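You operate a simulated robot arm through the tools that you are given. There is no shell and no other tool.

The job below is to be done with a simulated robot arm. You get a single attempt, and the scene is never put back.

## Task
Clean the sight glass, grease the flange's orange seal and lay the glass on it.
Fine: foam pad for the glass, dauber and tin for the seal; put both tools back; centre the glass. Set down upright: foam pad, dauber. A coat counts when it lies all over at full strength: go over it till it gets no stronger. What is to be rubbed or washed off counts as gone when no trace of it is left.

It is judged by the outcome, as a careful person would: the job done as asked, and still so three seconds after it is handed in. It fails if anything else is knocked over, pushed out of place, dropped, spilled or broken. Lids that push on must go on centred and level and be pressed home; caps that screw on are set level and turned clockwise until they are tight.

## Robot
A 6-joint arm with a two-finger parallel gripper, fixed in place. Base frame: the origin is at the foot of the arm, x ahead of it, y to its left, z up; the work surface is at about z = 850. Readings come in mm, rad, newtons and seconds.
With the tool pointing down near the work surface it reaches from about 360 to 820 mm from the base axis. Its first joint turns from -2.897 to 2.897 rad. Payload 3.91 kg.
The tool frame sits at the grasp point between the pads (the TCP): z along the fingers, y along the line on which they close. The tips reach 30 mm beyond it. The gripper opens to 110 mm. The fingers are 20 mm wide and 10 mm thick; the gripper's body (48 by 112 mm) begins 55 mm behind the TCP.
Orientation is that of the tool frame in the base frame, as a unit quaternion [x, y, z, w]. With the fingers straight down and closing along the base's y, the tool's x points along the base's -x, its y along +y and its z along -z.

## Interface
- The arm moves only by the tool apply_moves. Its argument "steps" is a list of rows, each a list of 3 entries, a list of its own where there are three numbers: the shift along the tool's x, y, z in units of 25 mm (1.0 is 25 mm), then the turn, a rotation vector about the tool's x, y, z in units of 8 degrees (1.0 is 8 degrees), then the gripper command, from -1 (fully open) to 1 (shut), values between in proportion. In form: [[[dx, dy, dz], [rx, ry, rz], grip], ...]. A call has 1 to 20 rows; each row shifts and turns the commanded pose from where the row before left it, along the tool's axes as they then stand. A call with a number of a shift or a turn outside -1 to 1 is refused whole. Rows are played at 5 a second. More than 50 mm and 0.15 rad between two rows, or a gripper value outside its range, and nothing of the call is played. Where a pose cannot be reached the arm comes as near as it can. A force on the tool above 40 N (or 10 N above the force at the start of the call, whichever is more), or a blocked arm, ends the call early, and 0.2 s more pass. Each finger travels about 45 mm/s and halts on what it meets, pressing with about 42 N; the grip force reading is that of the motor and also rises with nothing between the fingers. The clock runs only during rows and for 0.2 s after the last one: add rows that do not move to give the fingers time. It gives the time, the measured TCP pose, the force on the tool (base axes), the opening and the grip force at its end, in the units of the frame above (readings bear some noise), with the torque about the TCP (base axes, N m) and any sound that the robot's microphone picked up.
- Cameras (640 x 400 px; columns grow to the right, rows downward): "scene" is fixed at [410.2, 501.5, 1453.7]; the picture's right is [-0.98, 0.19, 0.00], its down [0.08, 0.42, -0.91] and it looks along [-0.17, -0.89, -0.43] (base axes); focal length 315 px, centre (320, 200). "wrist" rides on the gripper at [77, 7, -115] in the tool frame; the picture's right is [-0.09, 1.00, 0.00], its down [-0.80, -0.07, -0.59] and it looks along [-0.59, -0.05, 0.80] (tool axes); focal length 270 px, centre (320, 200). There is no depth. A picture from a camera that has moved, and an enlarged one, comes with that camera's place and axes in the base frame and with its lens. The place of the scene camera against the robot may be out by one fixed shift of up to 12 mm in any direction.
- camera(camera): a new picture of that camera. It takes no simulated time.
- move_column(by): slides the trunk up (or, below 0, down) by that many mm; the arm rides with it, the base frame stays. It gives what a move gives, with no picture.
- enlarge(camera, box): a new picture of the part [left, top, right, bottom] of that camera's present view, enlarged. It takes no simulated time.
- job_done(): hands the job in; it is judged then, once.

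Nothing tells you positions but the pictures and the camera data. Unless the task says otherwise, let go and move clear before handing in.

The tools are called as a command line: name --argument value ..., lists and objects as JSON in quotes. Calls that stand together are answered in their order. apply_moves: Moves the arm, as the interface text tells. Its arguments: {"type":"object","properties":{"steps":{"type":"array","items":{"type":"array"}}},"required":["steps"]} The other tools are called the same way: move_column (by) slides the trunk up or down; camera (camera) takes a picture; enlarge (camera, box) takes an enlarged picture of a part of a camera's view; job_done () hands the job in.

At the start:

```text
clock: 0.0
ee_pos: [225.3, -379.9, 1164.9]
tcp_rot: [0.0, 1.0, 0.0, 0.0]
wrist_force: [-0.1, -0.3, 0.2]
moment: [0.02, -0.01, 0.02]
finger_gap: 110.0
grip_force: 0.0
trunk travel left (down, up): [-525.0, 85.0]
```

scene: 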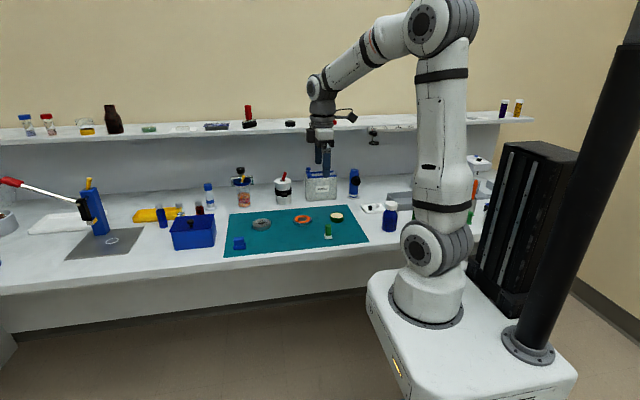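
wrist: 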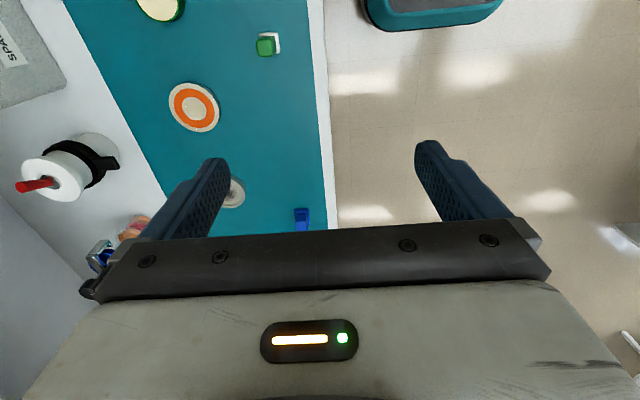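

I see a teal mat with a grey ring, an orange-ringed flange, a tin, and small green and blue objects. I'll take a closer look before moving.

enlarge --camera "scene" --box '[210, 160, 410, 285]'

enlarge --camera "wrist" --box '[60, 0, 380, 200]'

enlarge --camera "wrist" --box '[80, 140, 340, 300]'

```text
3.20 times, centred on (310, 222) of scene
camera zoom: at [410.2, 501.5, 1453.7], right [-0.98, 0.19, 0.0], down [0.08, 0.42, -0.91], along [-0.17, -0.89, -0.43], focal length 1008 px, centre (352, 128)
```

zoom: 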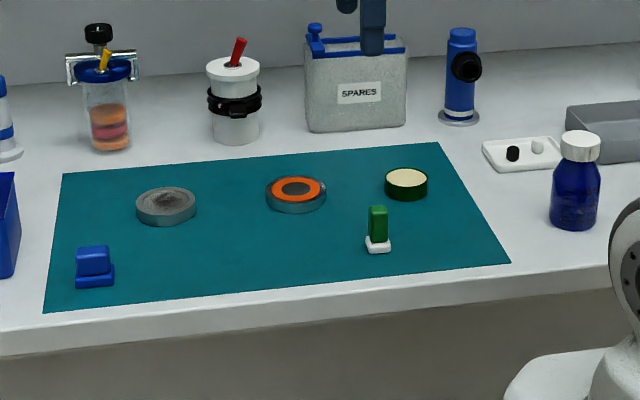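

```text
2.00 times, centred on (220, 100) of wrist
camera zoom: at [147.8, -373.6, 1278.7], right [0.09, 1.0, 0.0], down [0.8, -0.07, 0.59], along [0.59, -0.05, -0.8], focal length 541 px, centre (520, 400)
```

zoom: 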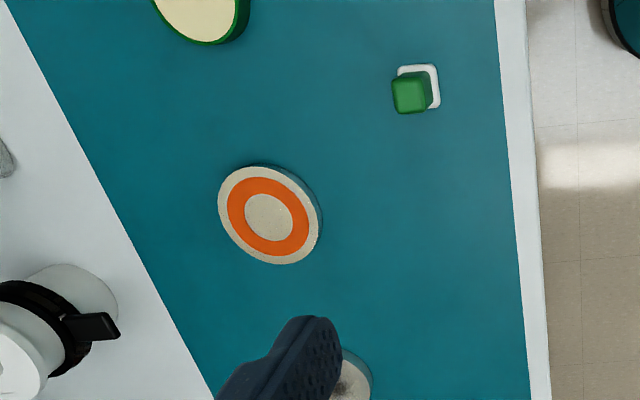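

```text
2.46 times, centred on (210, 220) of wrist
camera zoom: at [147.8, -373.6, 1278.7], right [0.09, 1.0, 0.0], down [0.8, -0.07, 0.59], along [0.59, -0.05, -0.8], focal length 665 px, centre (591, 151)
```

zoom: 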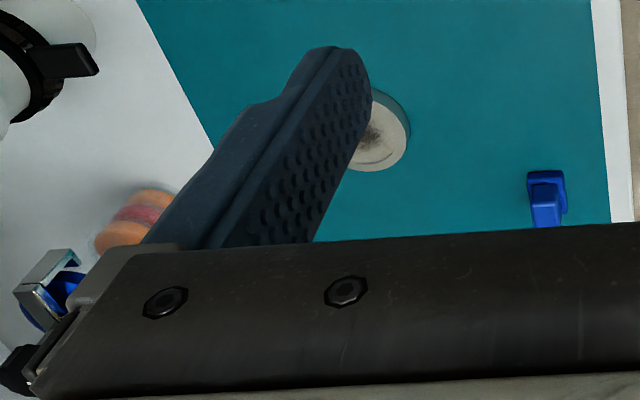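

The tools stand on the mat: a green-handled one (about x 195, y -445) and a blue one (about 505, -425). The flange is near (265, -570), the glass near (415, -575) and the tin near (145, -550). I'll move over the mat for closer views.

apply_moves --steps '[[[-0.225, -0.9, 0.5], [0, 0, 0], -1], [[-0.225, -0.9, 0.5], [0, 0, 0], -1], [[-0.225, -0.9, 0.5], [0, 0, 0], -1], [[-0.225, -0.9, 0.5], [0, 0, 0], -1], [[-0.225, -0.9, 0.5], [0, 0, 0], -1], [[-0.225, -0.9, 0.5], [0, 0, 0], -1], [[-0.225, -0.9, 0.5], [0, 0, 0], -1], [[0, 0, 0], [0, 0, 0], -1], [[0, 0, 0], [0, 0, 0], -1]]'

camera --camera "wrist"

```text
clock: 2.0
ee_pos: [261.5, -538.0, 1076.2]
tcp_rot: [0.0, 1.0, 0.0, 0.0]
wrist_force: [-0.4, 0.2, 0.1]
moment: [-0.02, -0.01, 0.01]
finger_gap: 110.0
grip_force: 0.0
trunk travel left (down, up): [-525.0, 85.0]
```

```text
taken
camera wrist: at [185.0, -530.8, 1191.5], right [0.09, 1.0, 0.0], down [0.8, -0.07, 0.59], along [0.59, -0.05, -0.8], focal length 270 px, centre (320, 200)
```

wrist: 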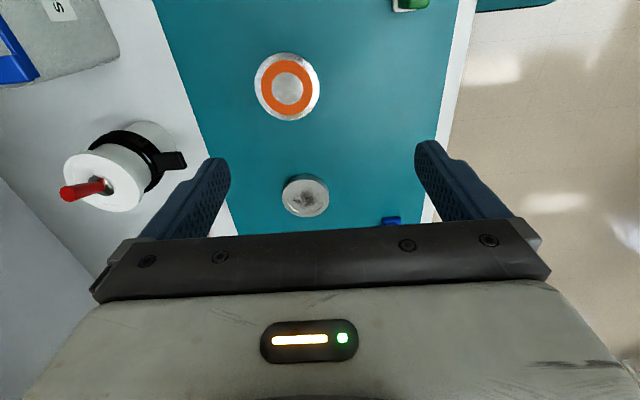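

enlarge --camera "wrist" --box '[230, 40, 350, 115]'

enlarge --camera "wrist" --box '[240, 155, 410, 240]'

enlarge --camera "scene" --box '[225, 205, 305, 255]'

enlarge --camera "scene" --box '[285, 195, 365, 245]'

```text
5.33 times, centred on (290, 78) of wrist
camera zoom: at [185.0, -530.8, 1191.5], right [0.09, 1.0, 0.0], down [0.8, -0.07, 0.59], along [0.59, -0.05, -0.8], focal length 1442 px, centre (480, 853)
```

zoom: 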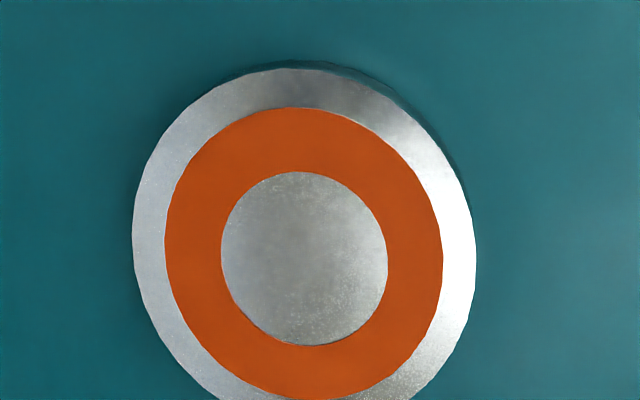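

```text
3.76 times, centred on (325, 198) of wrist
camera zoom: at [185.0, -530.8, 1191.5], right [0.09, 1.0, 0.0], down [0.8, -0.07, 0.59], along [0.59, -0.05, -0.8], focal length 1018 px, centre (301, 209)
```

zoom: 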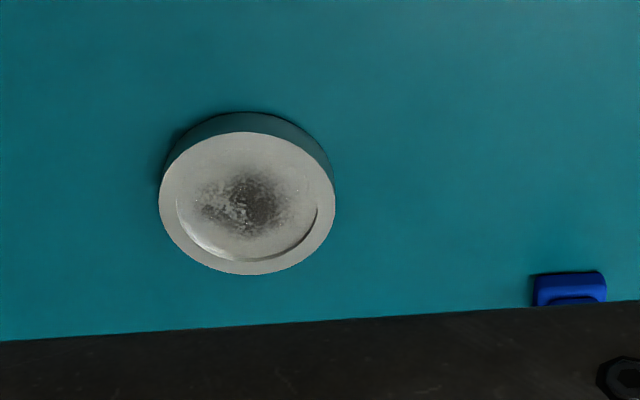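

```text
8.00 times, centred on (265, 230) of scene
camera zoom: at [410.2, 501.5, 1453.7], right [-0.98, 0.19, 0.0], down [0.08, 0.42, -0.91], along [-0.17, -0.89, -0.43], focal length 2519 px, centre (760, -40)
```

zoom: 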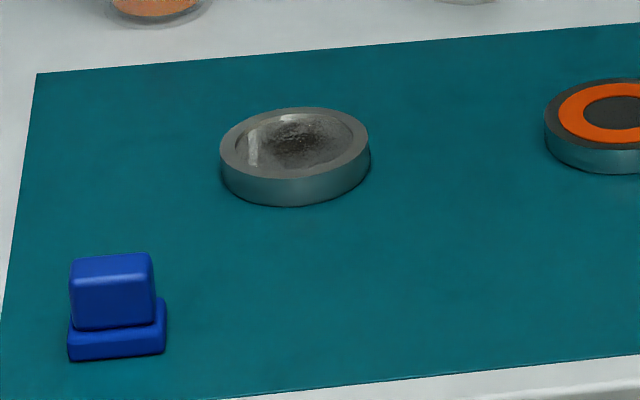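

```text
8.00 times, centred on (325, 220) of scene
camera zoom: at [410.2, 501.5, 1453.7], right [-0.98, 0.19, 0.0], down [0.08, 0.42, -0.91], along [-0.17, -0.89, -0.43], focal length 2519 px, centre (280, 40)
```

zoom: 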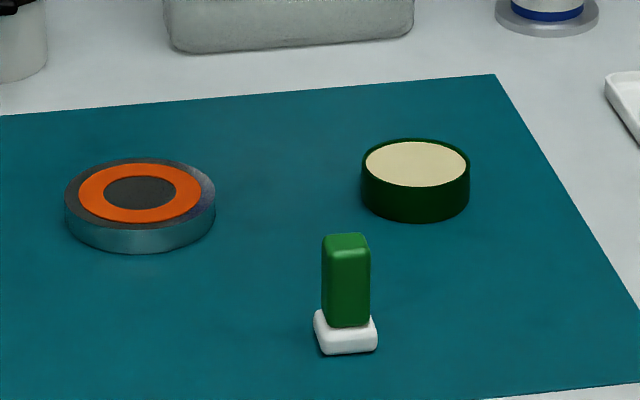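

apply_moves --steps '[[[-0.867, 0.338, 0.258], [0, 0, 0], -1], [[-0.867, 0.338, 0.258], [0, 0, 0], -1], [[-0.867, 0.338, 0.258], [0, 0, 0], -1], [[-0.867, 0.338, 0.258], [0, 0, 0], -1], [[-0.867, 0.338, 0.258], [0, 0, 0], -1], [[-0.867, 0.338, 0.258], [0, 0, 0], -1], [[-0.867, 0.338, 0.258], [0, 0, 0], -1], [[-0.867, 0.338, 0.258], [0, 0, 0], -1], [[-0.867, 0.338, 0.258], [0, 0, 0], -1], [[-0.867, 0.338, 0.258], [0, 0, 0], -1], [[-0.867, 0.338, 0.258], [0, 0, 0], -1], [[0, 0, 0], [0, 0, 0], -1], [[0, 0, 0], [0, 0, 0], -1]]'

camera --camera "wrist"

```text
clock: 4.8
ee_pos: [505.2, -442.9, 1002.2]
tcp_rot: [0.0, 1.0, 0.0, 0.0]
wrist_force: [-0.7, 0.6, 0.0]
moment: [-0.04, 0.04, 0.02]
finger_gap: 110.0
grip_force: 0.1
trunk travel left (down, up): [-525.0, 85.0]
```

```text
taken
camera wrist: at [427.5, -436.9, 1118.7], right [0.09, 1.0, 0.0], down [0.8, -0.07, 0.59], along [0.59, -0.05, -0.8], focal length 270 px, centre (320, 200)
```

wrist: 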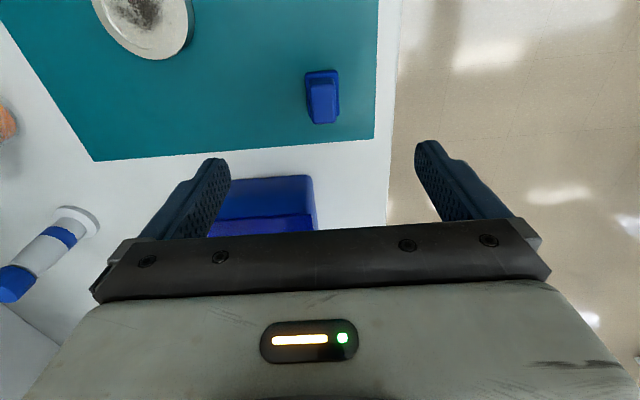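

enlarge --camera "wrist" --box '[280, 55, 376, 135]'

enlarge --camera "wrist" --box '[80, 0, 210, 80]'

```text
5.00 times, centred on (328, 95) of wrist
camera zoom: at [427.5, -436.9, 1118.7], right [0.09, 1.0, 0.0], down [0.8, -0.07, 0.59], along [0.59, -0.05, -0.8], focal length 1351 px, centre (280, 725)
```

zoom: 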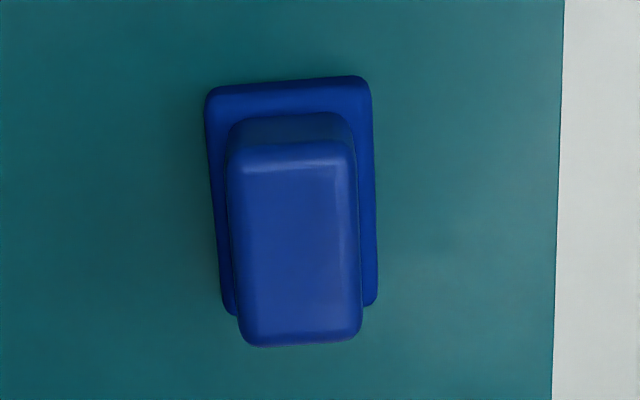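

```text
4.92 times, centred on (145, 40) of wrist
camera zoom: at [427.5, -436.9, 1118.7], right [0.09, 1.0, 0.0], down [0.8, -0.07, 0.59], along [0.59, -0.05, -0.8], focal length 1331 px, centre (1182, 988)
```

zoom: 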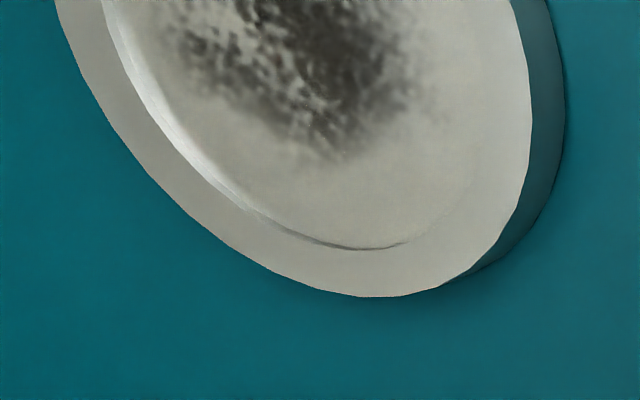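

apply_moves --steps '[[[0.9, -0.05, 0], [0, 0, 0], -1], [[0.9, -0.05, 0], [0, 0, 0], -1], [[0.9, -0.05, 0], [0, 0, 0], -1], [[0.9, -0.05, 0], [0, 0, 0], -1], [[0.9, -0.05, 0], [0, 0, 0], -1], [[0.9, -0.05, 0], [0, 0, 0], -1], [[0.9, -0.05, 0], [0, 0, 0], -1], [[0.9, -0.05, 0], [0, 0, 0], -1], [[0.9, -0.05, 0], [0, 0, 0], -1], [[0.9, -0.05, 0], [0, 0, 0], -1], [[0.9, -0.05, 0], [0, 0, 0], -1], [[0.9, -0.05, 0], [0, 0, 0], -1], [[0.9, -0.05, 0], [0, 0, 0], -1], [[0.9, -0.05, 0], [0, 0, 0], -1], [[0, 0, 0], [0, 0, 0], -1], [[0, 0, 0], [0, 0, 0], -1]]'

camera --camera "wrist"

```text
clock: 8.2
ee_pos: [187.5, -462.7, 1004.4]
tcp_rot: [0.0, 1.0, 0.0, 0.0]
wrist_force: [-0.3, -0.5, -0.9]
moment: [-0.02, 0.0, 0.02]
finger_gap: 110.1
grip_force: 0.1
trunk travel left (down, up): [-525.0, 85.0]
```

```text
taken
camera wrist: at [110.6, -454.9, 1119.6], right [0.09, 1.0, 0.0], down [0.8, -0.07, 0.59], along [0.59, -0.05, -0.8], focal length 270 px, centre (320, 200)
```

wrist: 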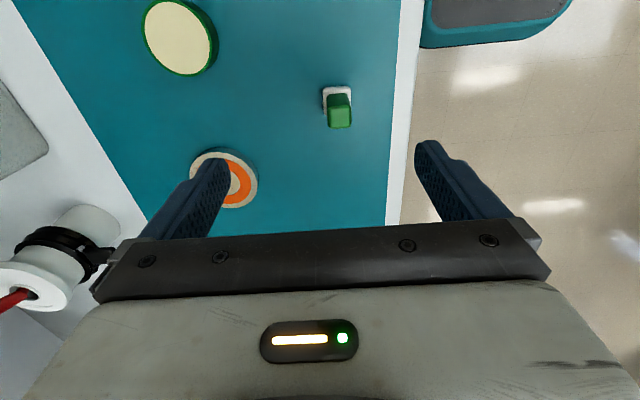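

enlarge --camera "wrist" --box '[298, 75, 378, 140]'

enlarge --camera "wrist" --box '[130, 0, 230, 80]'

```text
6.15 times, centred on (338, 108) of wrist
camera zoom: at [110.6, -454.9, 1119.6], right [0.09, 1.0, 0.0], down [0.8, -0.07, 0.59], along [0.59, -0.05, -0.8], focal length 1663 px, centre (209, 769)
```

zoom: 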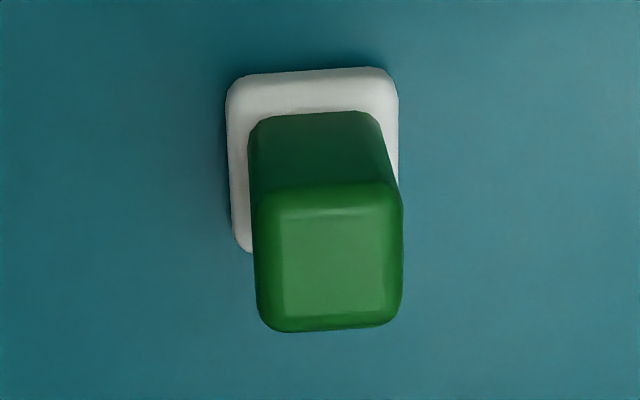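

```text
5.00 times, centred on (180, 40) of wrist
camera zoom: at [110.6, -454.9, 1119.6], right [0.09, 1.0, 0.0], down [0.8, -0.07, 0.59], along [0.59, -0.05, -0.8], focal length 1351 px, centre (1020, 1000)
```

zoom: 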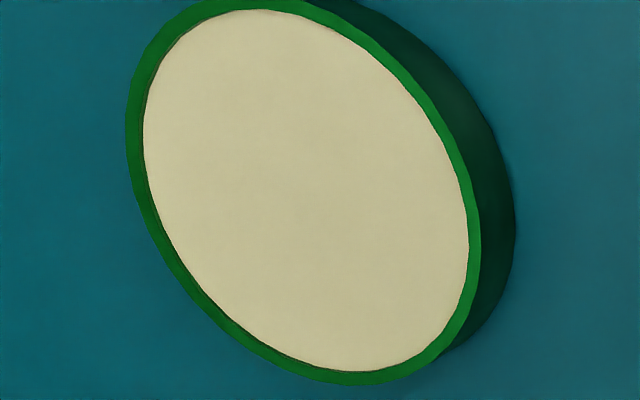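

The blue tool is the foam pad: about 40 x 30 mm, upright at (497, -440), with a handle 20 mm wide in y. The green one is the dauber, about 25 mm square at (187, -445), and the grease tin is near (124, -571). I'll check the noise in the readings while moving above the foam pad.

apply_moves --steps '[[[-0.883, 0.065, 0], [0, 0, 0], -0.1], [[-0.883, 0.065, 0], [0, 0, 0], -0.1], [[-0.883, 0.065, 0], [0, 0, 0], -0.1], [[-0.883, 0.065, 0], [0, 0, 0], -0.1], [[-0.883, 0.065, 0], [0, 0, 0], -0.1], [[-0.883, 0.065, 0], [0, 0, 0], -0.1], [[-0.883, 0.065, 0], [0, 0, 0], -0.1], [[-0.883, 0.065, 0], [0, 0, 0], -0.1], [[-0.883, 0.065, 0], [0, 0, 0], -0.1], [[-0.883, 0.065, 0], [0, 0, 0], -0.1], [[-0.883, 0.065, 0], [0, 0, 0], -0.1], [[-0.883, 0.065, 0], [0, 0, 0], -0.1], [[-0.883, 0.065, 0], [0, 0, 0], -0.1], [[-0.883, 0.065, 0], [0, 0, 0], -0.1], [[0, 0, 0], [0, 0, 0], -0.1], [[0, 0, 0], [0, 0, 0], -0.1]]'

apply_moves --steps '[[[0, 0, 0], [0, 0, 0], -0.1]]'

apply_moves --steps '[[[0, 0, 0], [0, 0, 0], -0.1]]'

apply_moves --steps '[[[0, 0, 0], [0, 0, 0], -0.1]]'

camera --camera "wrist"

camera --camera "scene"

```text
clock: 11.6
ee_pos: [496.0, -439.5, 1007.6]
tcp_rot: [0.0, 1.0, 0.0, 0.0]
wrist_force: [-0.4, -0.3, 0.4]
moment: [-0.03, 0.0, -0.02]
finger_gap: 60.5
grip_force: 0.0
trunk travel left (down, up): [-525.0, 85.0]
```

```text
clock: 12.0
ee_pos: [496.2, -437.9, 1005.9]
tcp_rot: [0.0, 1.0, 0.0, 0.0]
wrist_force: [0.8, 0.6, 1.0]
moment: [-0.01, 0.01, -0.01]
finger_gap: 60.6
grip_force: 0.0
trunk travel left (down, up): [-525.0, 85.0]
```

```text
clock: 12.4
ee_pos: [496.6, -438.6, 1006.4]
tcp_rot: [0.001, 1.0, 0.0, 0.0]
wrist_force: [-1.0, 0.1, -0.4]
moment: [0.01, 0.01, -0.01]
finger_gap: 60.5
grip_force: 0.0
trunk travel left (down, up): [-525.0, 85.0]
```

```text
clock: 12.8
ee_pos: [496.4, -438.3, 1006.6]
tcp_rot: [0.0, 1.0, 0.001, 0.0]
wrist_force: [-0.2, 1.0, 0.3]
moment: [-0.01, 0.03, -0.02]
finger_gap: 60.4
grip_force: 0.0
trunk travel left (down, up): [-525.0, 85.0]
```

```text
taken
camera wrist: at [419.8, -432.2, 1121.3], right [0.09, 1.0, 0.0], down [0.8, -0.07, 0.59], along [0.59, -0.05, -0.8], focal length 270 px, centre (320, 200)
```

wrist: 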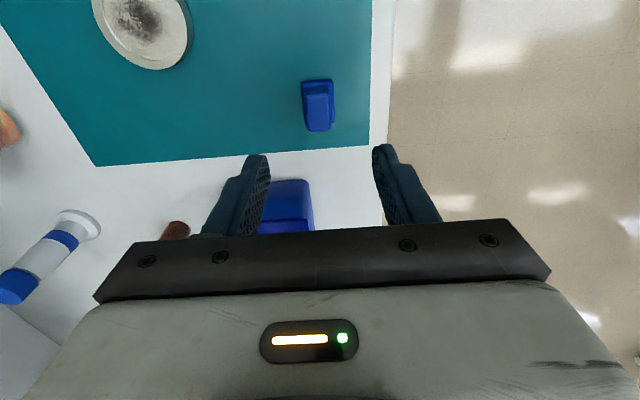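

```text
taken
```

scene: 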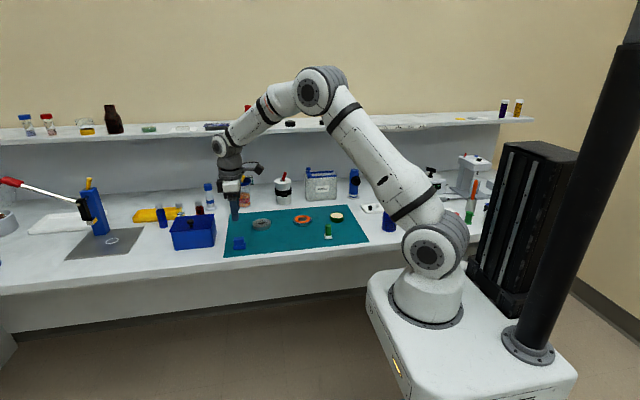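

enlarge --camera "wrist" --box '[280, 65, 360, 145]'

enlarge --camera "wrist" --box '[80, 0, 240, 90]'

```text
5.00 times, centred on (320, 105) of wrist
camera zoom: at [419.8, -432.2, 1121.3], right [0.09, 1.0, 0.0], down [0.8, -0.07, 0.59], along [0.59, -0.05, -0.8], focal length 1351 px, centre (320, 675)
```

zoom: 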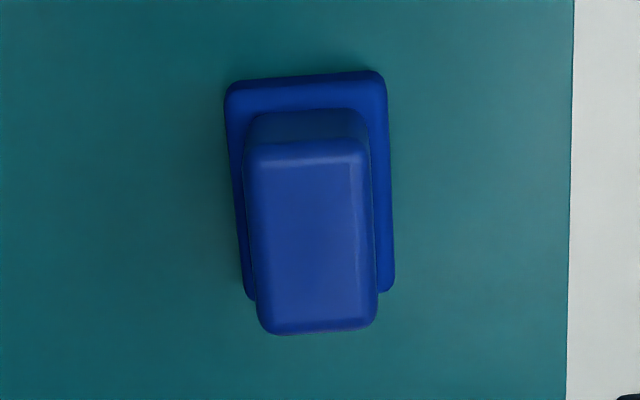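

```text
4.00 times, centred on (160, 45) of wrist
camera zoom: at [419.8, -432.2, 1121.3], right [0.09, 1.0, 0.0], down [0.8, -0.07, 0.59], along [0.59, -0.05, -0.8], focal length 1081 px, centre (960, 820)
```

zoom: 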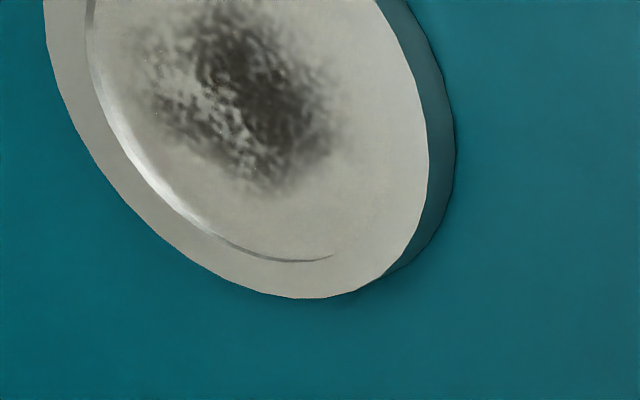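

apply_moves --steps '[[[0.02, -0.03, 0.86], [0, 0, 0], -0.1], [[0, 0, 0.86], [0, 0, 0], -0.1], [[0, 0, 0.86], [0, 0, 0], -0.1], [[0, 0, 0.86], [0, 0, 0], -0.1], [[0, 0, 0.8], [0, 0, 0], -0.1], [[0, 0, 0], [0, 0, 0], -0.1], [[0, 0, 0], [0, 0, 0], -0.1]]'

camera --camera "wrist"

enlarge --camera "scene" --box '[200, 200, 280, 260]'

```text
clock: 14.4
ee_pos: [495.5, -439.4, 898.2]
tcp_rot: [-0.001, 1.0, -0.001, 0.0]
wrist_force: [0.2, -0.4, 0.6]
moment: [0.02, 0.0, -0.01]
finger_gap: 60.5
grip_force: 0.0
trunk travel left (down, up): [-525.0, 85.0]
```

```text
taken
camera wrist: at [419.1, -433.2, 1013.3], right [0.09, 1.0, 0.0], down [0.8, -0.07, 0.59], along [0.59, -0.05, -0.8], focal length 270 px, centre (320, 200)
```

wrist: 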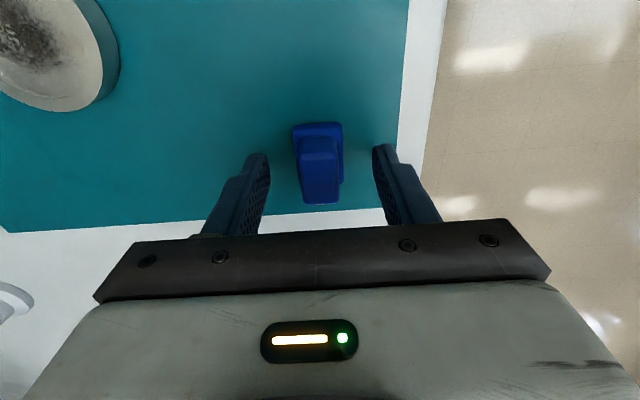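

```text
6.67 times, centred on (240, 230) of scene
camera zoom: at [410.2, 501.5, 1453.7], right [-0.98, 0.19, 0.0], down [0.08, 0.42, -0.91], along [-0.17, -0.89, -0.43], focal length 2099 px, centre (853, 0)
```

zoom: 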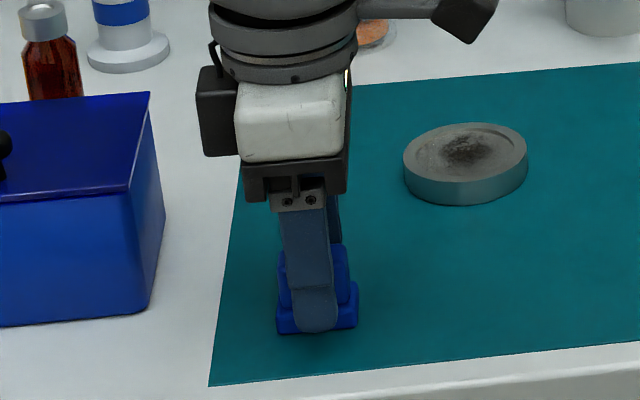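

apply_moves --steps '[[[0, 0, 0], [0, 0, 0], 1], [[0, 0, 0], [0, 0, 0], 1], [[0, 0, 0], [0, 0, 0], 1], [[0, 0, 0], [0, 0, 0], 1], [[0, 0, 0], [0, 0, 0], 1], [[0, 0, 0], [0, 0, 0], 1]]'

camera --camera "wrist"

```text
clock: 15.8
ee_pos: [497.2, -438.8, 897.4]
tcp_rot: [0.0, 1.0, 0.0, 0.0]
wrist_force: [0.3, 0.4, 0.3]
moment: [-0.01, 0.02, -0.02]
finger_gap: 20.1
grip_force: 41.9
trunk travel left (down, up): [-525.0, 85.0]
```

```text
taken
camera wrist: at [419.1, -433.2, 1013.5], right [0.09, 1.0, 0.0], down [0.8, -0.07, 0.59], along [0.59, -0.05, -0.8], focal length 270 px, centre (320, 200)
```

wrist: 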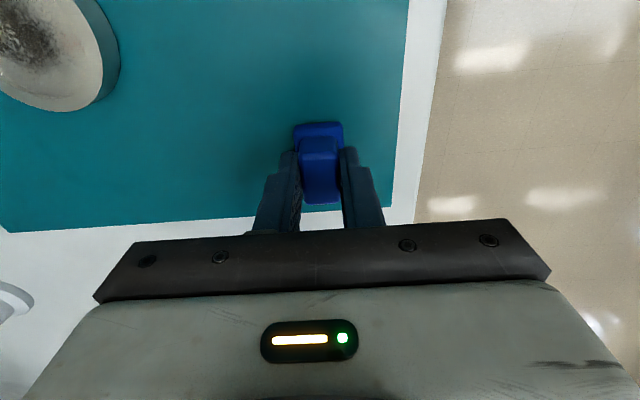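

The foam pad is gripped by its handle at 20 mm. I'll lift it and move near the glass for a precise look.

apply_moves --steps '[[[0, 0, -0.4], [0, 0, 0], 1], [[0, 0, -0.8], [0, 0, 0], 1], [[0, 0, -1], [0, 0, 0], 1], [[0, 0, -1], [0, 0, 0], 1], [[0.377, -0.887, 0], [0, 0, 0], 1], [[0.377, -0.887, 0], [0, 0, 0], 1], [[0.377, -0.887, 0], [0, 0, 0], 1], [[0.377, -0.887, 0], [0, 0, 0], 1], [[0.377, -0.887, 0], [0, 0, 0], 1], [[0.377, -0.887, 0], [0, 0, 0], 1], [[0, 0, 0], [0, 0, 0], 1], [[0, 0, 0], [0, 0, 0], 1]]'

apply_moves --steps '[[[0, 0, 0], [0, 0, 0], 1]]'

apply_moves --steps '[[[0, 0, 0], [0, 0, 0], 1]]'

camera --camera "wrist"

enlarge --camera "wrist" --box '[240, 40, 400, 140]'

```text
clock: 18.4
ee_pos: [440.8, -573.1, 977.0]
tcp_rot: [0.0, 1.0, -0.001, 0.0]
wrist_force: [0.4, -0.5, 0.3]
moment: [0.0, -0.02, -0.02]
finger_gap: 20.3
grip_force: 42.2
trunk travel left (down, up): [-525.0, 85.0]
```

```text
clock: 18.8
ee_pos: [440.6, -573.3, 977.7]
tcp_rot: [0.0, 1.0, 0.0, 0.0]
wrist_force: [-0.7, 0.3, -0.7]
moment: [-0.01, -0.02, -0.03]
finger_gap: 20.6
grip_force: 42.1
trunk travel left (down, up): [-525.0, 85.0]
```

```text
clock: 19.2
ee_pos: [441.3, -574.7, 976.6]
tcp_rot: [0.0, 1.0, 0.0, 0.0]
wrist_force: [-0.5, -0.3, 0.0]
moment: [0.02, -0.01, 0.01]
finger_gap: 20.4
grip_force: 42.4
trunk travel left (down, up): [-525.0, 85.0]
```

```text
taken
camera wrist: at [363.9, -566.9, 1092.2], right [0.09, 1.0, 0.0], down [0.8, -0.07, 0.59], along [0.59, -0.05, -0.8], focal length 270 px, centre (320, 200)
```

wrist: 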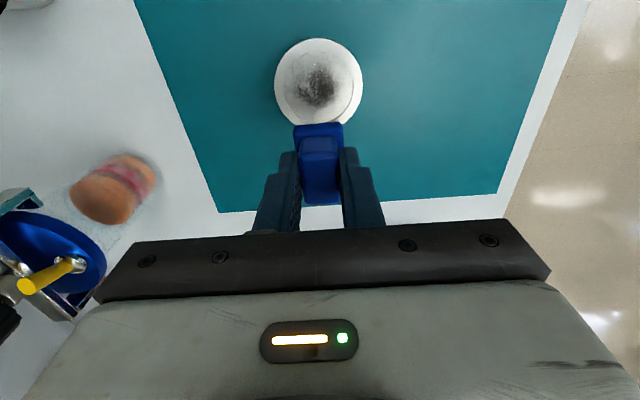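

```text
4.00 times, centred on (320, 90) of wrist
camera zoom: at [363.9, -566.9, 1092.2], right [0.09, 1.0, 0.0], down [0.8, -0.07, 0.59], along [0.59, -0.05, -0.8], focal length 1081 px, centre (320, 640)
```

zoom: 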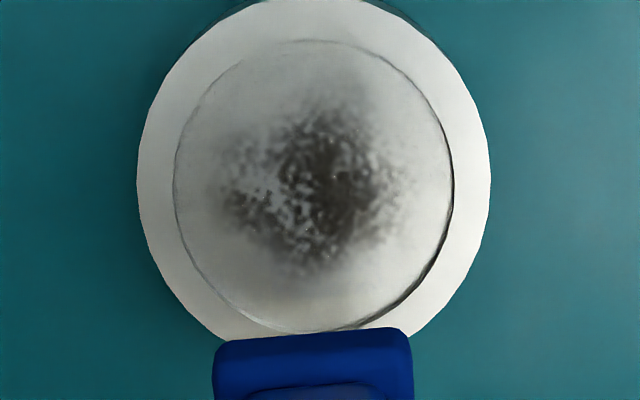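

The glass is centred near (418.5, -573), about 70 mm across with a shallow 56 mm window that carries the dirt. I'll bring the foam pad over it and descend gently to find contact.

apply_moves --steps '[[[0.45, 0.01, 0], [0, 0, 0], 1], [[0.45, 0.01, 0], [0, 0, 0], 1], [[0, 0, 0.8], [0, 0, 0], 1], [[0, 0, 0.8], [0, 0, 0], 1], [[0, 0, 0.4], [0, 0, 0], 1], [[0, 0, 0.2], [0, 0, 0], 1], [[0, 0, 0], [0, 0, 0], 1], [[0, 0, 0], [0, 0, 0], 1]]'

enlarge --camera "scene" --box '[210, 190, 310, 255]'

camera --camera "wrist"

```text
clock: 21.0
ee_pos: [417.9, -573.6, 922.9]
tcp_rot: [0.0, 1.0, -0.001, 0.0]
wrist_force: [-1.1, 0.6, -0.5]
moment: [0.02, 0.01, -0.01]
finger_gap: 20.6
grip_force: 42.3
trunk travel left (down, up): [-525.0, 85.0]
```

```text
6.15 times, centred on (260, 222) of scene
camera zoom: at [410.2, 501.5, 1453.7], right [-0.98, 0.19, 0.0], down [0.08, 0.42, -0.91], along [-0.17, -0.89, -0.43], focal length 1938 px, centre (689, 62)
```

zoom: 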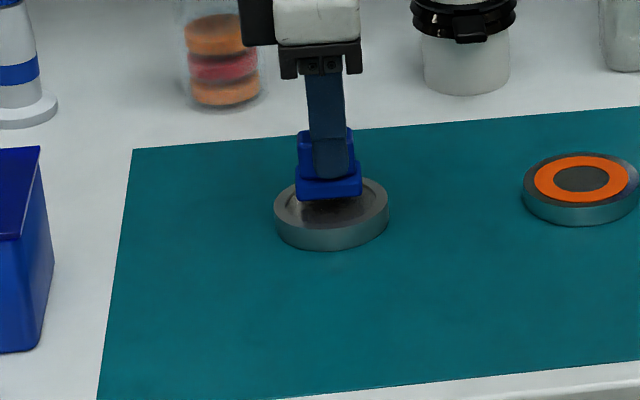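

```text
taken
camera wrist: at [341.0, -566.3, 1038.3], right [0.09, 1.0, 0.0], down [0.8, -0.07, 0.59], along [0.59, -0.05, -0.8], focal length 270 px, centre (320, 200)
```

wrist: 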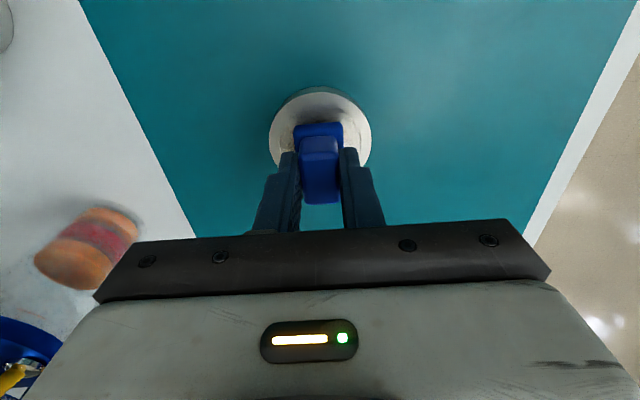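

apply_moves --steps '[[[0, 0, 0.1], [0, 0, 0], 1], [[0, 0, 0.1], [0, 0, 0], 1], [[0, 0, 0.08], [0, 0, 0], 1], [[0, 0, 0], [0, 0, 0], 1], [[0, 0, 0], [0, 0, 0], 1]]'

apply_moves --steps '[[[0, 0, 0.06], [0, 0, 0], 1], [[0, 0, 0], [0, 0, 0], 1], [[0, 0, 0], [0, 0, 0], 1]]'

apply_moves --steps '[[[0, 0, 0.06], [0, 0, 0], 1], [[0, 0, 0], [0, 0, 0], 1], [[0, 0, 0], [0, 0, 0], 1]]'

```text
clock: 22.2
ee_pos: [418.2, -572.5, 915.9]
tcp_rot: [0.001, 1.0, 0.0, 0.0]
wrist_force: [0.1, -1.9, -0.4]
moment: [0.02, 0.01, 0.02]
finger_gap: 20.2
grip_force: 42.1
trunk travel left (down, up): [-525.0, 85.0]
```

```text
clock: 23.0
ee_pos: [417.8, -572.5, 914.0]
tcp_rot: [0.001, 1.0, 0.0, -0.001]
wrist_force: [-0.3, 1.0, 0.4]
moment: [0.01, 0.01, 0.02]
finger_gap: 20.5
grip_force: 42.1
trunk travel left (down, up): [-525.0, 85.0]
```

```text
clock: 23.8
ee_pos: [418.4, -572.1, 913.4]
tcp_rot: [0.0, 1.0, -0.001, 0.001]
wrist_force: [2.4, -1.0, 7.6]
moment: [-0.03, -0.1, -0.03]
finger_gap: 20.4
grip_force: 42.1
trunk travel left (down, up): [-525.0, 85.0]
```

Contact is at about z 913.5 with roughly 7 N. I'll make small wiping strokes within the window and check the effect.

apply_moves --steps '[[[0.12, 0, 0], [0, 0, 0], 1], [[-0.12, 0.12, 0], [0, 0, 0], 1], [[-0.12, 0, 0], [0, 0, 0], 1], [[0, -0.12, 0], [0, 0, 0], 1], [[0, -0.12, 0], [0, 0, 0], 1], [[0.12, 0, 0], [0, 0, 0], 1], [[0.12, 0, 0], [0, 0, 0], 1], [[0, 0.12, 0], [0, 0, 0], 1], [[-0.12, 0, 0], [0, 0, 0], 1], [[0, 0, 0], [0, 0, 0], 1]]'

camera --camera "wrist"

enlarge --camera "scene" --box '[230, 205, 290, 245]'

```text
clock: 26.0
ee_pos: [416.5, -571.2, 913.8]
tcp_rot: [0.0, 1.0, 0.0, 0.0]
wrist_force: [-7.3, -2.1, 9.5]
moment: [-0.09, 0.27, -0.02]
finger_gap: 20.3
grip_force: 42.3
trunk travel left (down, up): [-525.0, 85.0]
```

```text
taken
camera wrist: at [339.3, -565.5, 1029.2], right [0.09, 1.0, 0.0], down [0.8, -0.07, 0.59], along [0.59, -0.05, -0.8], focal length 270 px, centre (320, 200)
```

wrist: 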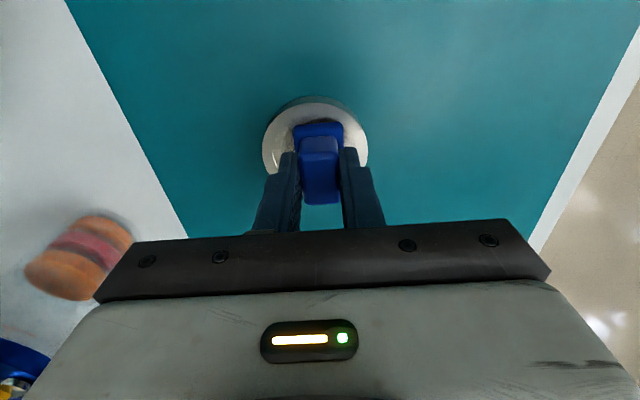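

```text
10.00 times, centred on (260, 225) of scene
camera zoom: at [410.2, 501.5, 1453.7], right [-0.98, 0.19, 0.0], down [0.08, 0.42, -0.91], along [-0.17, -0.89, -0.43], focal length 3149 px, centre (920, -50)
```

zoom: 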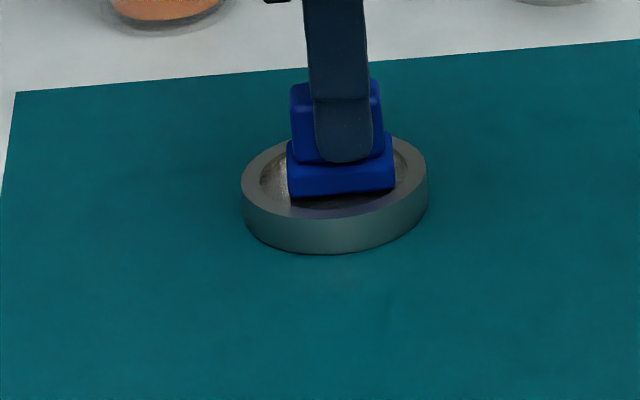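

apply_moves --steps '[[[0, 0, -0.2], [0, 0, 0], 1], [[0, 0, -0.8], [0, 0, 0], 1], [[0, 0, -0.8], [0, 0, 0], 1], [[-0.7, 0, -0.8], [0, 0, 0], 1], [[-0.7, 0, 0], [0, 0, 0], 1], [[0, 0, 0], [0, 0, 0], 1], [[0, 0, 0], [0, 0, 0], 1]]'

enlarge --camera "wrist" --box '[240, 40, 400, 140]'

camera --camera "wrist"

```text
clock: 27.6
ee_pos: [454.1, -573.1, 976.4]
tcp_rot: [0.0, 1.0, 0.0, 0.001]
wrist_force: [-0.1, 0.4, 0.3]
moment: [-0.02, -0.04, -0.01]
finger_gap: 20.2
grip_force: 42.2
trunk travel left (down, up): [-525.0, 85.0]
```

```text
4.00 times, centred on (320, 90) of wrist
camera zoom: at [377.0, -565.3, 1092.5], right [0.09, 1.0, 0.0], down [0.8, -0.07, 0.59], along [0.59, -0.05, -0.8], focal length 1081 px, centre (320, 640)
```

zoom: 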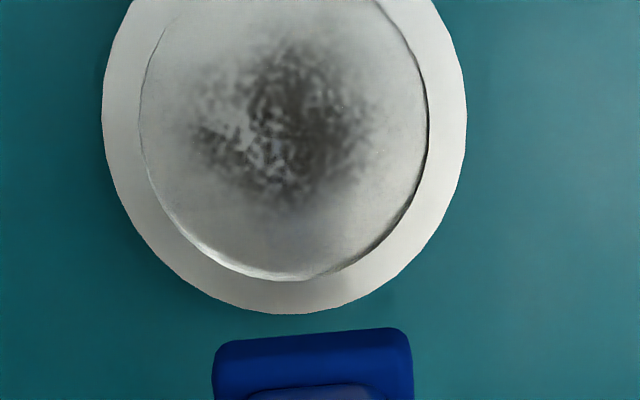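

```text
taken
camera wrist: at [377.0, -565.3, 1092.5], right [0.09, 1.0, 0.0], down [0.8, -0.07, 0.59], along [0.59, -0.05, -0.8], focal length 270 px, centre (320, 200)
```

wrist: 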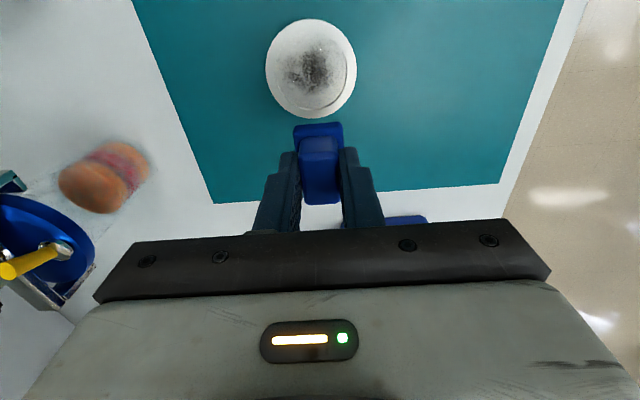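

The glass shifted about 3 mm and looks only slightly cleaner. I'll take averaged readings to re-locate it, then use lighter pressure with more strokes.

apply_moves --steps '[[[0, 0, 0], [0, 0, 0], 1]]'

apply_moves --steps '[[[0, 0, 0], [0, 0, 0], 1]]'

apply_moves --steps '[[[0, 0, 0], [0, 0, 0], 1]]'

enlarge --camera "wrist" --box '[250, 10, 370, 130]'

enlarge --camera "scene" --box '[240, 210, 290, 240]'

```text
clock: 28.0
ee_pos: [453.5, -573.1, 977.5]
tcp_rot: [0.0, 1.0, -0.001, 0.0]
wrist_force: [-0.5, -0.2, -0.5]
moment: [0.01, 0.0, -0.01]
finger_gap: 20.3
grip_force: 41.9
trunk travel left (down, up): [-525.0, 85.0]
```

```text
clock: 28.4
ee_pos: [453.6, -572.4, 976.4]
tcp_rot: [0.001, 1.0, 0.0, 0.001]
wrist_force: [0.3, 0.0, -0.4]
moment: [-0.01, 0.02, 0.0]
finger_gap: 20.6
grip_force: 41.9
trunk travel left (down, up): [-525.0, 85.0]
```

```text
clock: 28.8
ee_pos: [455.0, -572.8, 976.1]
tcp_rot: [0.0, 1.0, -0.001, 0.0]
wrist_force: [0.5, 0.1, -0.8]
moment: [0.01, 0.0, -0.02]
finger_gap: 20.3
grip_force: 41.6
trunk travel left (down, up): [-525.0, 85.0]
```

```text
3.33 times, centred on (310, 70) of wrist
camera zoom: at [377.0, -565.4, 1092.5], right [0.09, 1.0, 0.0], down [0.8, -0.07, 0.59], along [0.59, -0.05, -0.8], focal length 901 px, centre (353, 633)
```

zoom: 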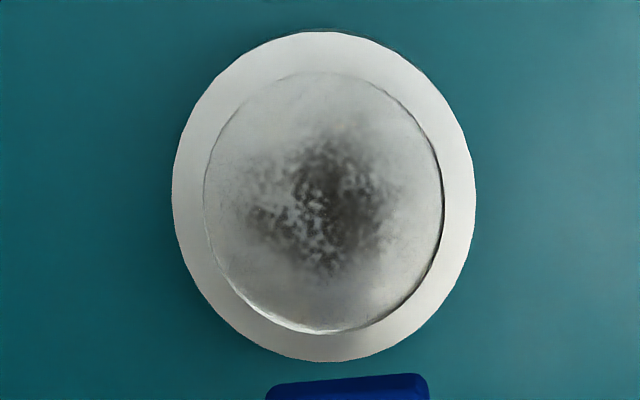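

```text
12.80 times, centred on (265, 225) of scene
camera zoom: at [410.2, 501.5, 1453.7], right [-0.98, 0.19, 0.0], down [0.08, 0.42, -0.91], along [-0.17, -0.89, -0.43], focal length 4030 px, centre (1024, -120)
```

zoom: 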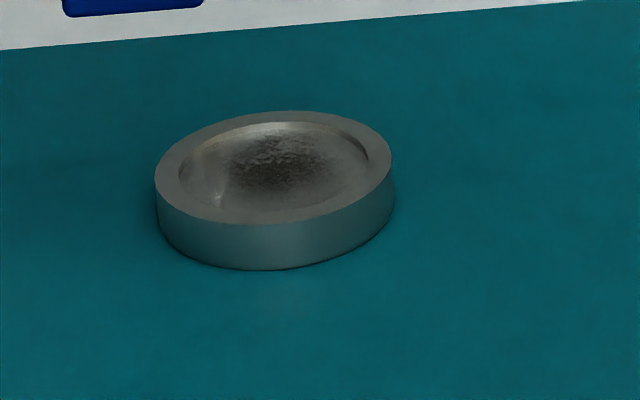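

apply_moves --steps '[[[0.7, -0.07, 0], [0, 0, 0], 1], [[0.69, -0.07, 0], [0, 0, 0], 1], [[0, 0, 0.9], [0, 0, 0], 1], [[0, 0, 0.9], [0, 0, 0], 1], [[0, 0, 0.5], [0, 0, 0], 1], [[0, 0, 0.2], [0, 0, 0], 1], [[0, 0, 0.04], [0, 0, 0], 1], [[0, 0, 0], [0, 0, 0], 1], [[0, 0, 0], [0, 0, 0], 1]]'

apply_moves --steps '[[[0, 0, 0.02], [0, 0, 0], 1], [[0, 0, 0], [0, 0, 0], 1]]'

apply_moves --steps '[[[0, 0, 0.02], [0, 0, 0], 1], [[0, 0, 0], [0, 0, 0], 1]]'

camera --camera "wrist"

```text
clock: 30.8
ee_pos: [418.2, -575.2, 914.5]
tcp_rot: [0.0, 1.0, 0.0, 0.0]
wrist_force: [-0.6, -0.5, 0.0]
moment: [-0.01, 0.01, 0.01]
finger_gap: 20.6
grip_force: 42.3
trunk travel left (down, up): [-525.0, 85.0]
```

```text
clock: 31.4
ee_pos: [417.0, -575.9, 914.2]
tcp_rot: [0.0, 1.0, 0.0, 0.001]
wrist_force: [0.1, -0.5, 0.0]
moment: [0.03, 0.04, -0.04]
finger_gap: 20.2
grip_force: 42.1
trunk travel left (down, up): [-525.0, 85.0]
```

```text
clock: 32.0
ee_pos: [417.1, -576.7, 914.7]
tcp_rot: [0.0, 1.0, 0.0, 0.001]
wrist_force: [-0.4, 0.7, 0.9]
moment: [-0.01, 0.03, -0.04]
finger_gap: 20.3
grip_force: 41.9
trunk travel left (down, up): [-525.0, 85.0]
```

```text
taken
camera wrist: at [341.1, -569.9, 1029.3], right [0.09, 1.0, 0.0], down [0.8, -0.07, 0.59], along [0.59, -0.05, -0.8], focal length 270 px, centre (320, 200)
```

wrist: 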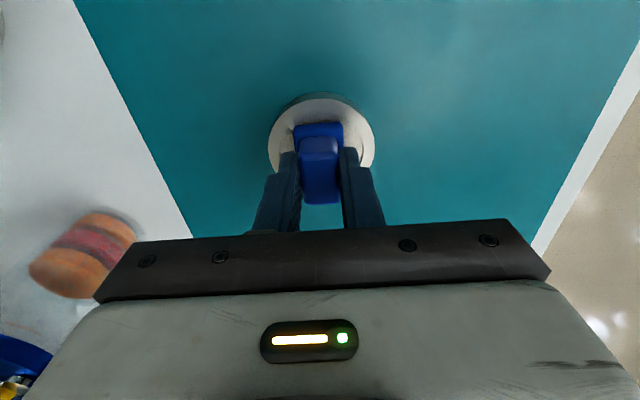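

apply_moves --steps '[[[0, 0, 0.02], [0, 0, 0], 1], [[0, 0, 0], [0, 0, 0], 1]]'

apply_moves --steps '[[[0, 0, 0.02], [0, 0, 0], 1], [[0, 0, 0], [0, 0, 0], 1]]'

```text
clock: 32.6
ee_pos: [418.2, -576.8, 915.0]
tcp_rot: [0.001, 1.0, -0.001, 0.0]
wrist_force: [0.2, -1.5, 5.2]
moment: [-0.09, 0.0, -0.01]
finger_gap: 20.8
grip_force: 41.7
trunk travel left (down, up): [-525.0, 85.0]
```

```text
clock: 33.2
ee_pos: [417.7, -576.0, 914.5]
tcp_rot: [0.0, 1.0, 0.0, 0.001]
wrist_force: [2.2, -2.2, 9.4]
moment: [-0.06, -0.07, -0.02]
finger_gap: 20.5
grip_force: 42.1
trunk travel left (down, up): [-525.0, 85.0]
```

apply_moves --steps '[[[0, 0, -0.02], [0, 0, 0], 1], [[0.14, 0, 0], [0, 0, 0], 1], [[-0.28, 0, 0], [0, 0, 0], 1], [[0.28, 0, 0], [0, 0, 0], 1], [[-0.28, 0, 0], [0, 0, 0], 1], [[0.28, 0, 0], [0, 0, 0], 1], [[-0.14, 0, 0], [0, 0, 0], 1], [[0, 0.14, 0], [0, 0, 0], 1], [[0, -0.28, 0], [0, 0, 0], 1], [[0, 0.28, 0], [0, 0, 0], 1], [[0, -0.28, 0], [0, 0, 0], 1], [[0, 0.28, 0], [0, 0, 0], 1], [[0, -0.14, 0], [0, 0, 0], 1]]'

camera --camera "wrist"

```text
clock: 36.0
ee_pos: [417.7, -576.1, 914.3]
tcp_rot: [0.0, 1.0, 0.0, 0.0]
wrist_force: [-0.8, 0.6, 9.9]
moment: [0.04, 0.01, 0.04]
finger_gap: 20.5
grip_force: 42.0
trunk travel left (down, up): [-525.0, 85.0]
```

```text
taken
camera wrist: at [340.5, -569.2, 1029.0], right [0.09, 1.0, 0.0], down [0.8, -0.07, 0.59], along [0.59, -0.05, -0.8], focal length 270 px, centre (320, 200)
```

wrist: 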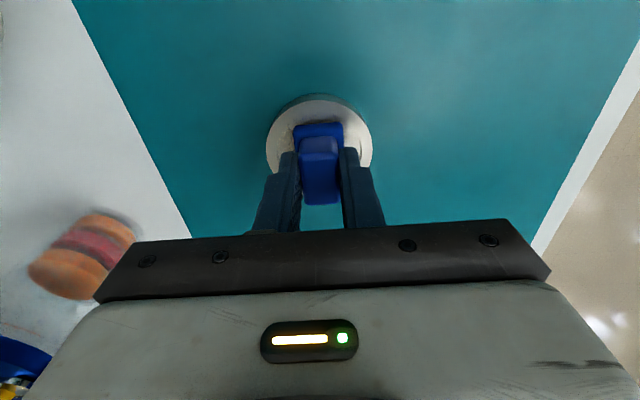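

apply_moves --steps '[[[0, 0, -0.4], [0, 0, 0], 1], [[0, 0, -1], [0, 0, 0], 1], [[0, 0, -1], [0, 0, 0], 1], [[-0.7, 0, -0.2], [0, 0, 0], 1], [[-0.7, 0, 0], [0, 0, 0], 1], [[0, 0, 0], [0, 0, 0], 1], [[0, 0, 0], [0, 0, 0], 1]]'

enlarge --camera "wrist" --box '[250, 10, 370, 130]'

enlarge --camera "scene" --box '[240, 210, 290, 240]'

```text
clock: 37.6
ee_pos: [454.4, -577.3, 978.6]
tcp_rot: [0.0, 1.0, 0.0, 0.0]
wrist_force: [0.3, -0.1, 0.5]
moment: [0.01, 0.01, 0.02]
finger_gap: 20.6
grip_force: 42.2
trunk travel left (down, up): [-525.0, 85.0]
```

```text
3.33 times, centred on (310, 70) of wrist
camera zoom: at [377.6, -571.1, 1093.8], right [0.09, 1.0, 0.0], down [0.8, -0.07, 0.59], along [0.59, -0.05, -0.8], focal length 901 px, centre (353, 633)
```

zoom: 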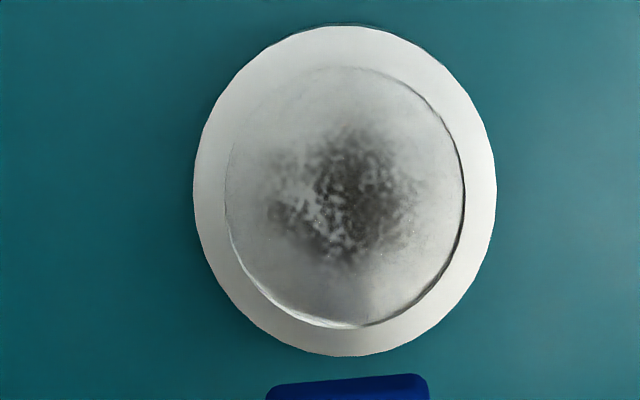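

```text
12.80 times, centred on (265, 225) of scene
camera zoom: at [410.2, 501.5, 1453.7], right [-0.98, 0.19, 0.0], down [0.08, 0.42, -0.91], along [-0.17, -0.89, -0.43], focal length 4030 px, centre (1024, -120)
```

zoom: 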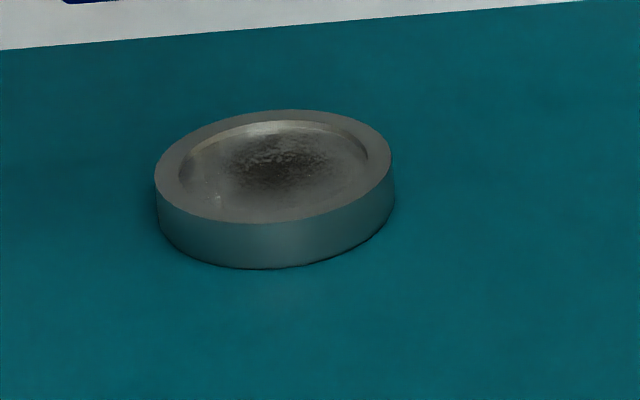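

The wiping works: the dirt is fading and the glass barely moves. I'll continue with a denser zig-zag at the same contact depth.

apply_moves --steps '[[[0.72, 0.024, 0], [0, 0, 0], 1], [[0.712, 0.024, 0], [0, 0, 0], 1], [[0, 0, 0.9], [0, 0, 0], 1], [[0, 0, 0.9], [0, 0, 0], 1], [[0, 0, 0.5], [0, 0, 0], 1], [[0, 0, 0.2], [0, 0, 0], 1], [[0, 0, 0.1], [0, 0, 0], 1], [[0, 0, 0], [0, 0, 0], 1], [[0, 0, 0], [0, 0, 0], 1]]'

apply_moves --steps '[[[0.2, -0.2, 0], [0, 0, 0], 1], [[-0.4, 0, 0], [0, 0, 0], 1], [[0, 0.1, 0], [0, 0, 0], 1], [[0.4, 0, 0], [0, 0, 0], 1], [[0, 0.1, 0], [0, 0, 0], 1], [[-0.4, 0, 0], [0, 0, 0], 1], [[0, 0.1, 0], [0, 0, 0], 1], [[0.4, 0, 0], [0, 0, 0], 1], [[0, 0.1, 0], [0, 0, 0], 1], [[-0.4, 0, 0], [0, 0, 0], 1], [[0, -0.4, 0], [0, 0, 0], 1], [[0.1, 0, 0], [0, 0, 0], 1], [[0, 0.4, 0], [0, 0, 0], 1], [[0.1, 0, 0], [0, 0, 0], 1], [[0, -0.4, 0], [0, 0, 0], 1], [[0.1, 0, 0], [0, 0, 0], 1], [[0, 0.4, 0], [0, 0, 0], 1], [[0.1, 0, 0], [0, 0, 0], 1], [[0, -0.4, 0], [0, 0, 0], 1], [[-0.2, 0.2, 0], [0, 0, 0], 1]]'

camera --camera "wrist"

```text
clock: 39.6
ee_pos: [417.4, -575.8, 914.1]
tcp_rot: [0.0, 1.0, -0.001, 0.001]
wrist_force: [0.0, -0.1, 4.9]
moment: [0.03, -0.02, -0.01]
finger_gap: 20.2
grip_force: 42.3
trunk travel left (down, up): [-525.0, 85.0]
```

```text
clock: 43.8
ee_pos: [417.5, -574.1, 914.2]
tcp_rot: [0.0, 1.0, -0.001, 0.0]
wrist_force: [-0.2, 0.0, 1.8]
moment: [0.0, -0.05, -0.01]
finger_gap: 20.4
grip_force: 41.9
trunk travel left (down, up): [-525.0, 85.0]
```

```text
taken
camera wrist: at [340.5, -568.0, 1029.0], right [0.09, 1.0, 0.0], down [0.8, -0.07, 0.59], along [0.59, -0.05, -0.8], focal length 270 px, centre (320, 200)
```

wrist: 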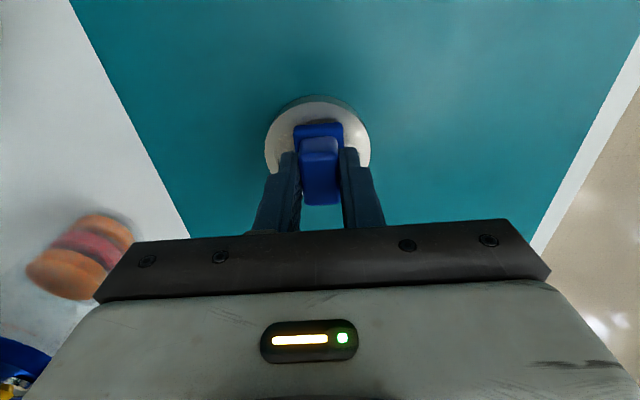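

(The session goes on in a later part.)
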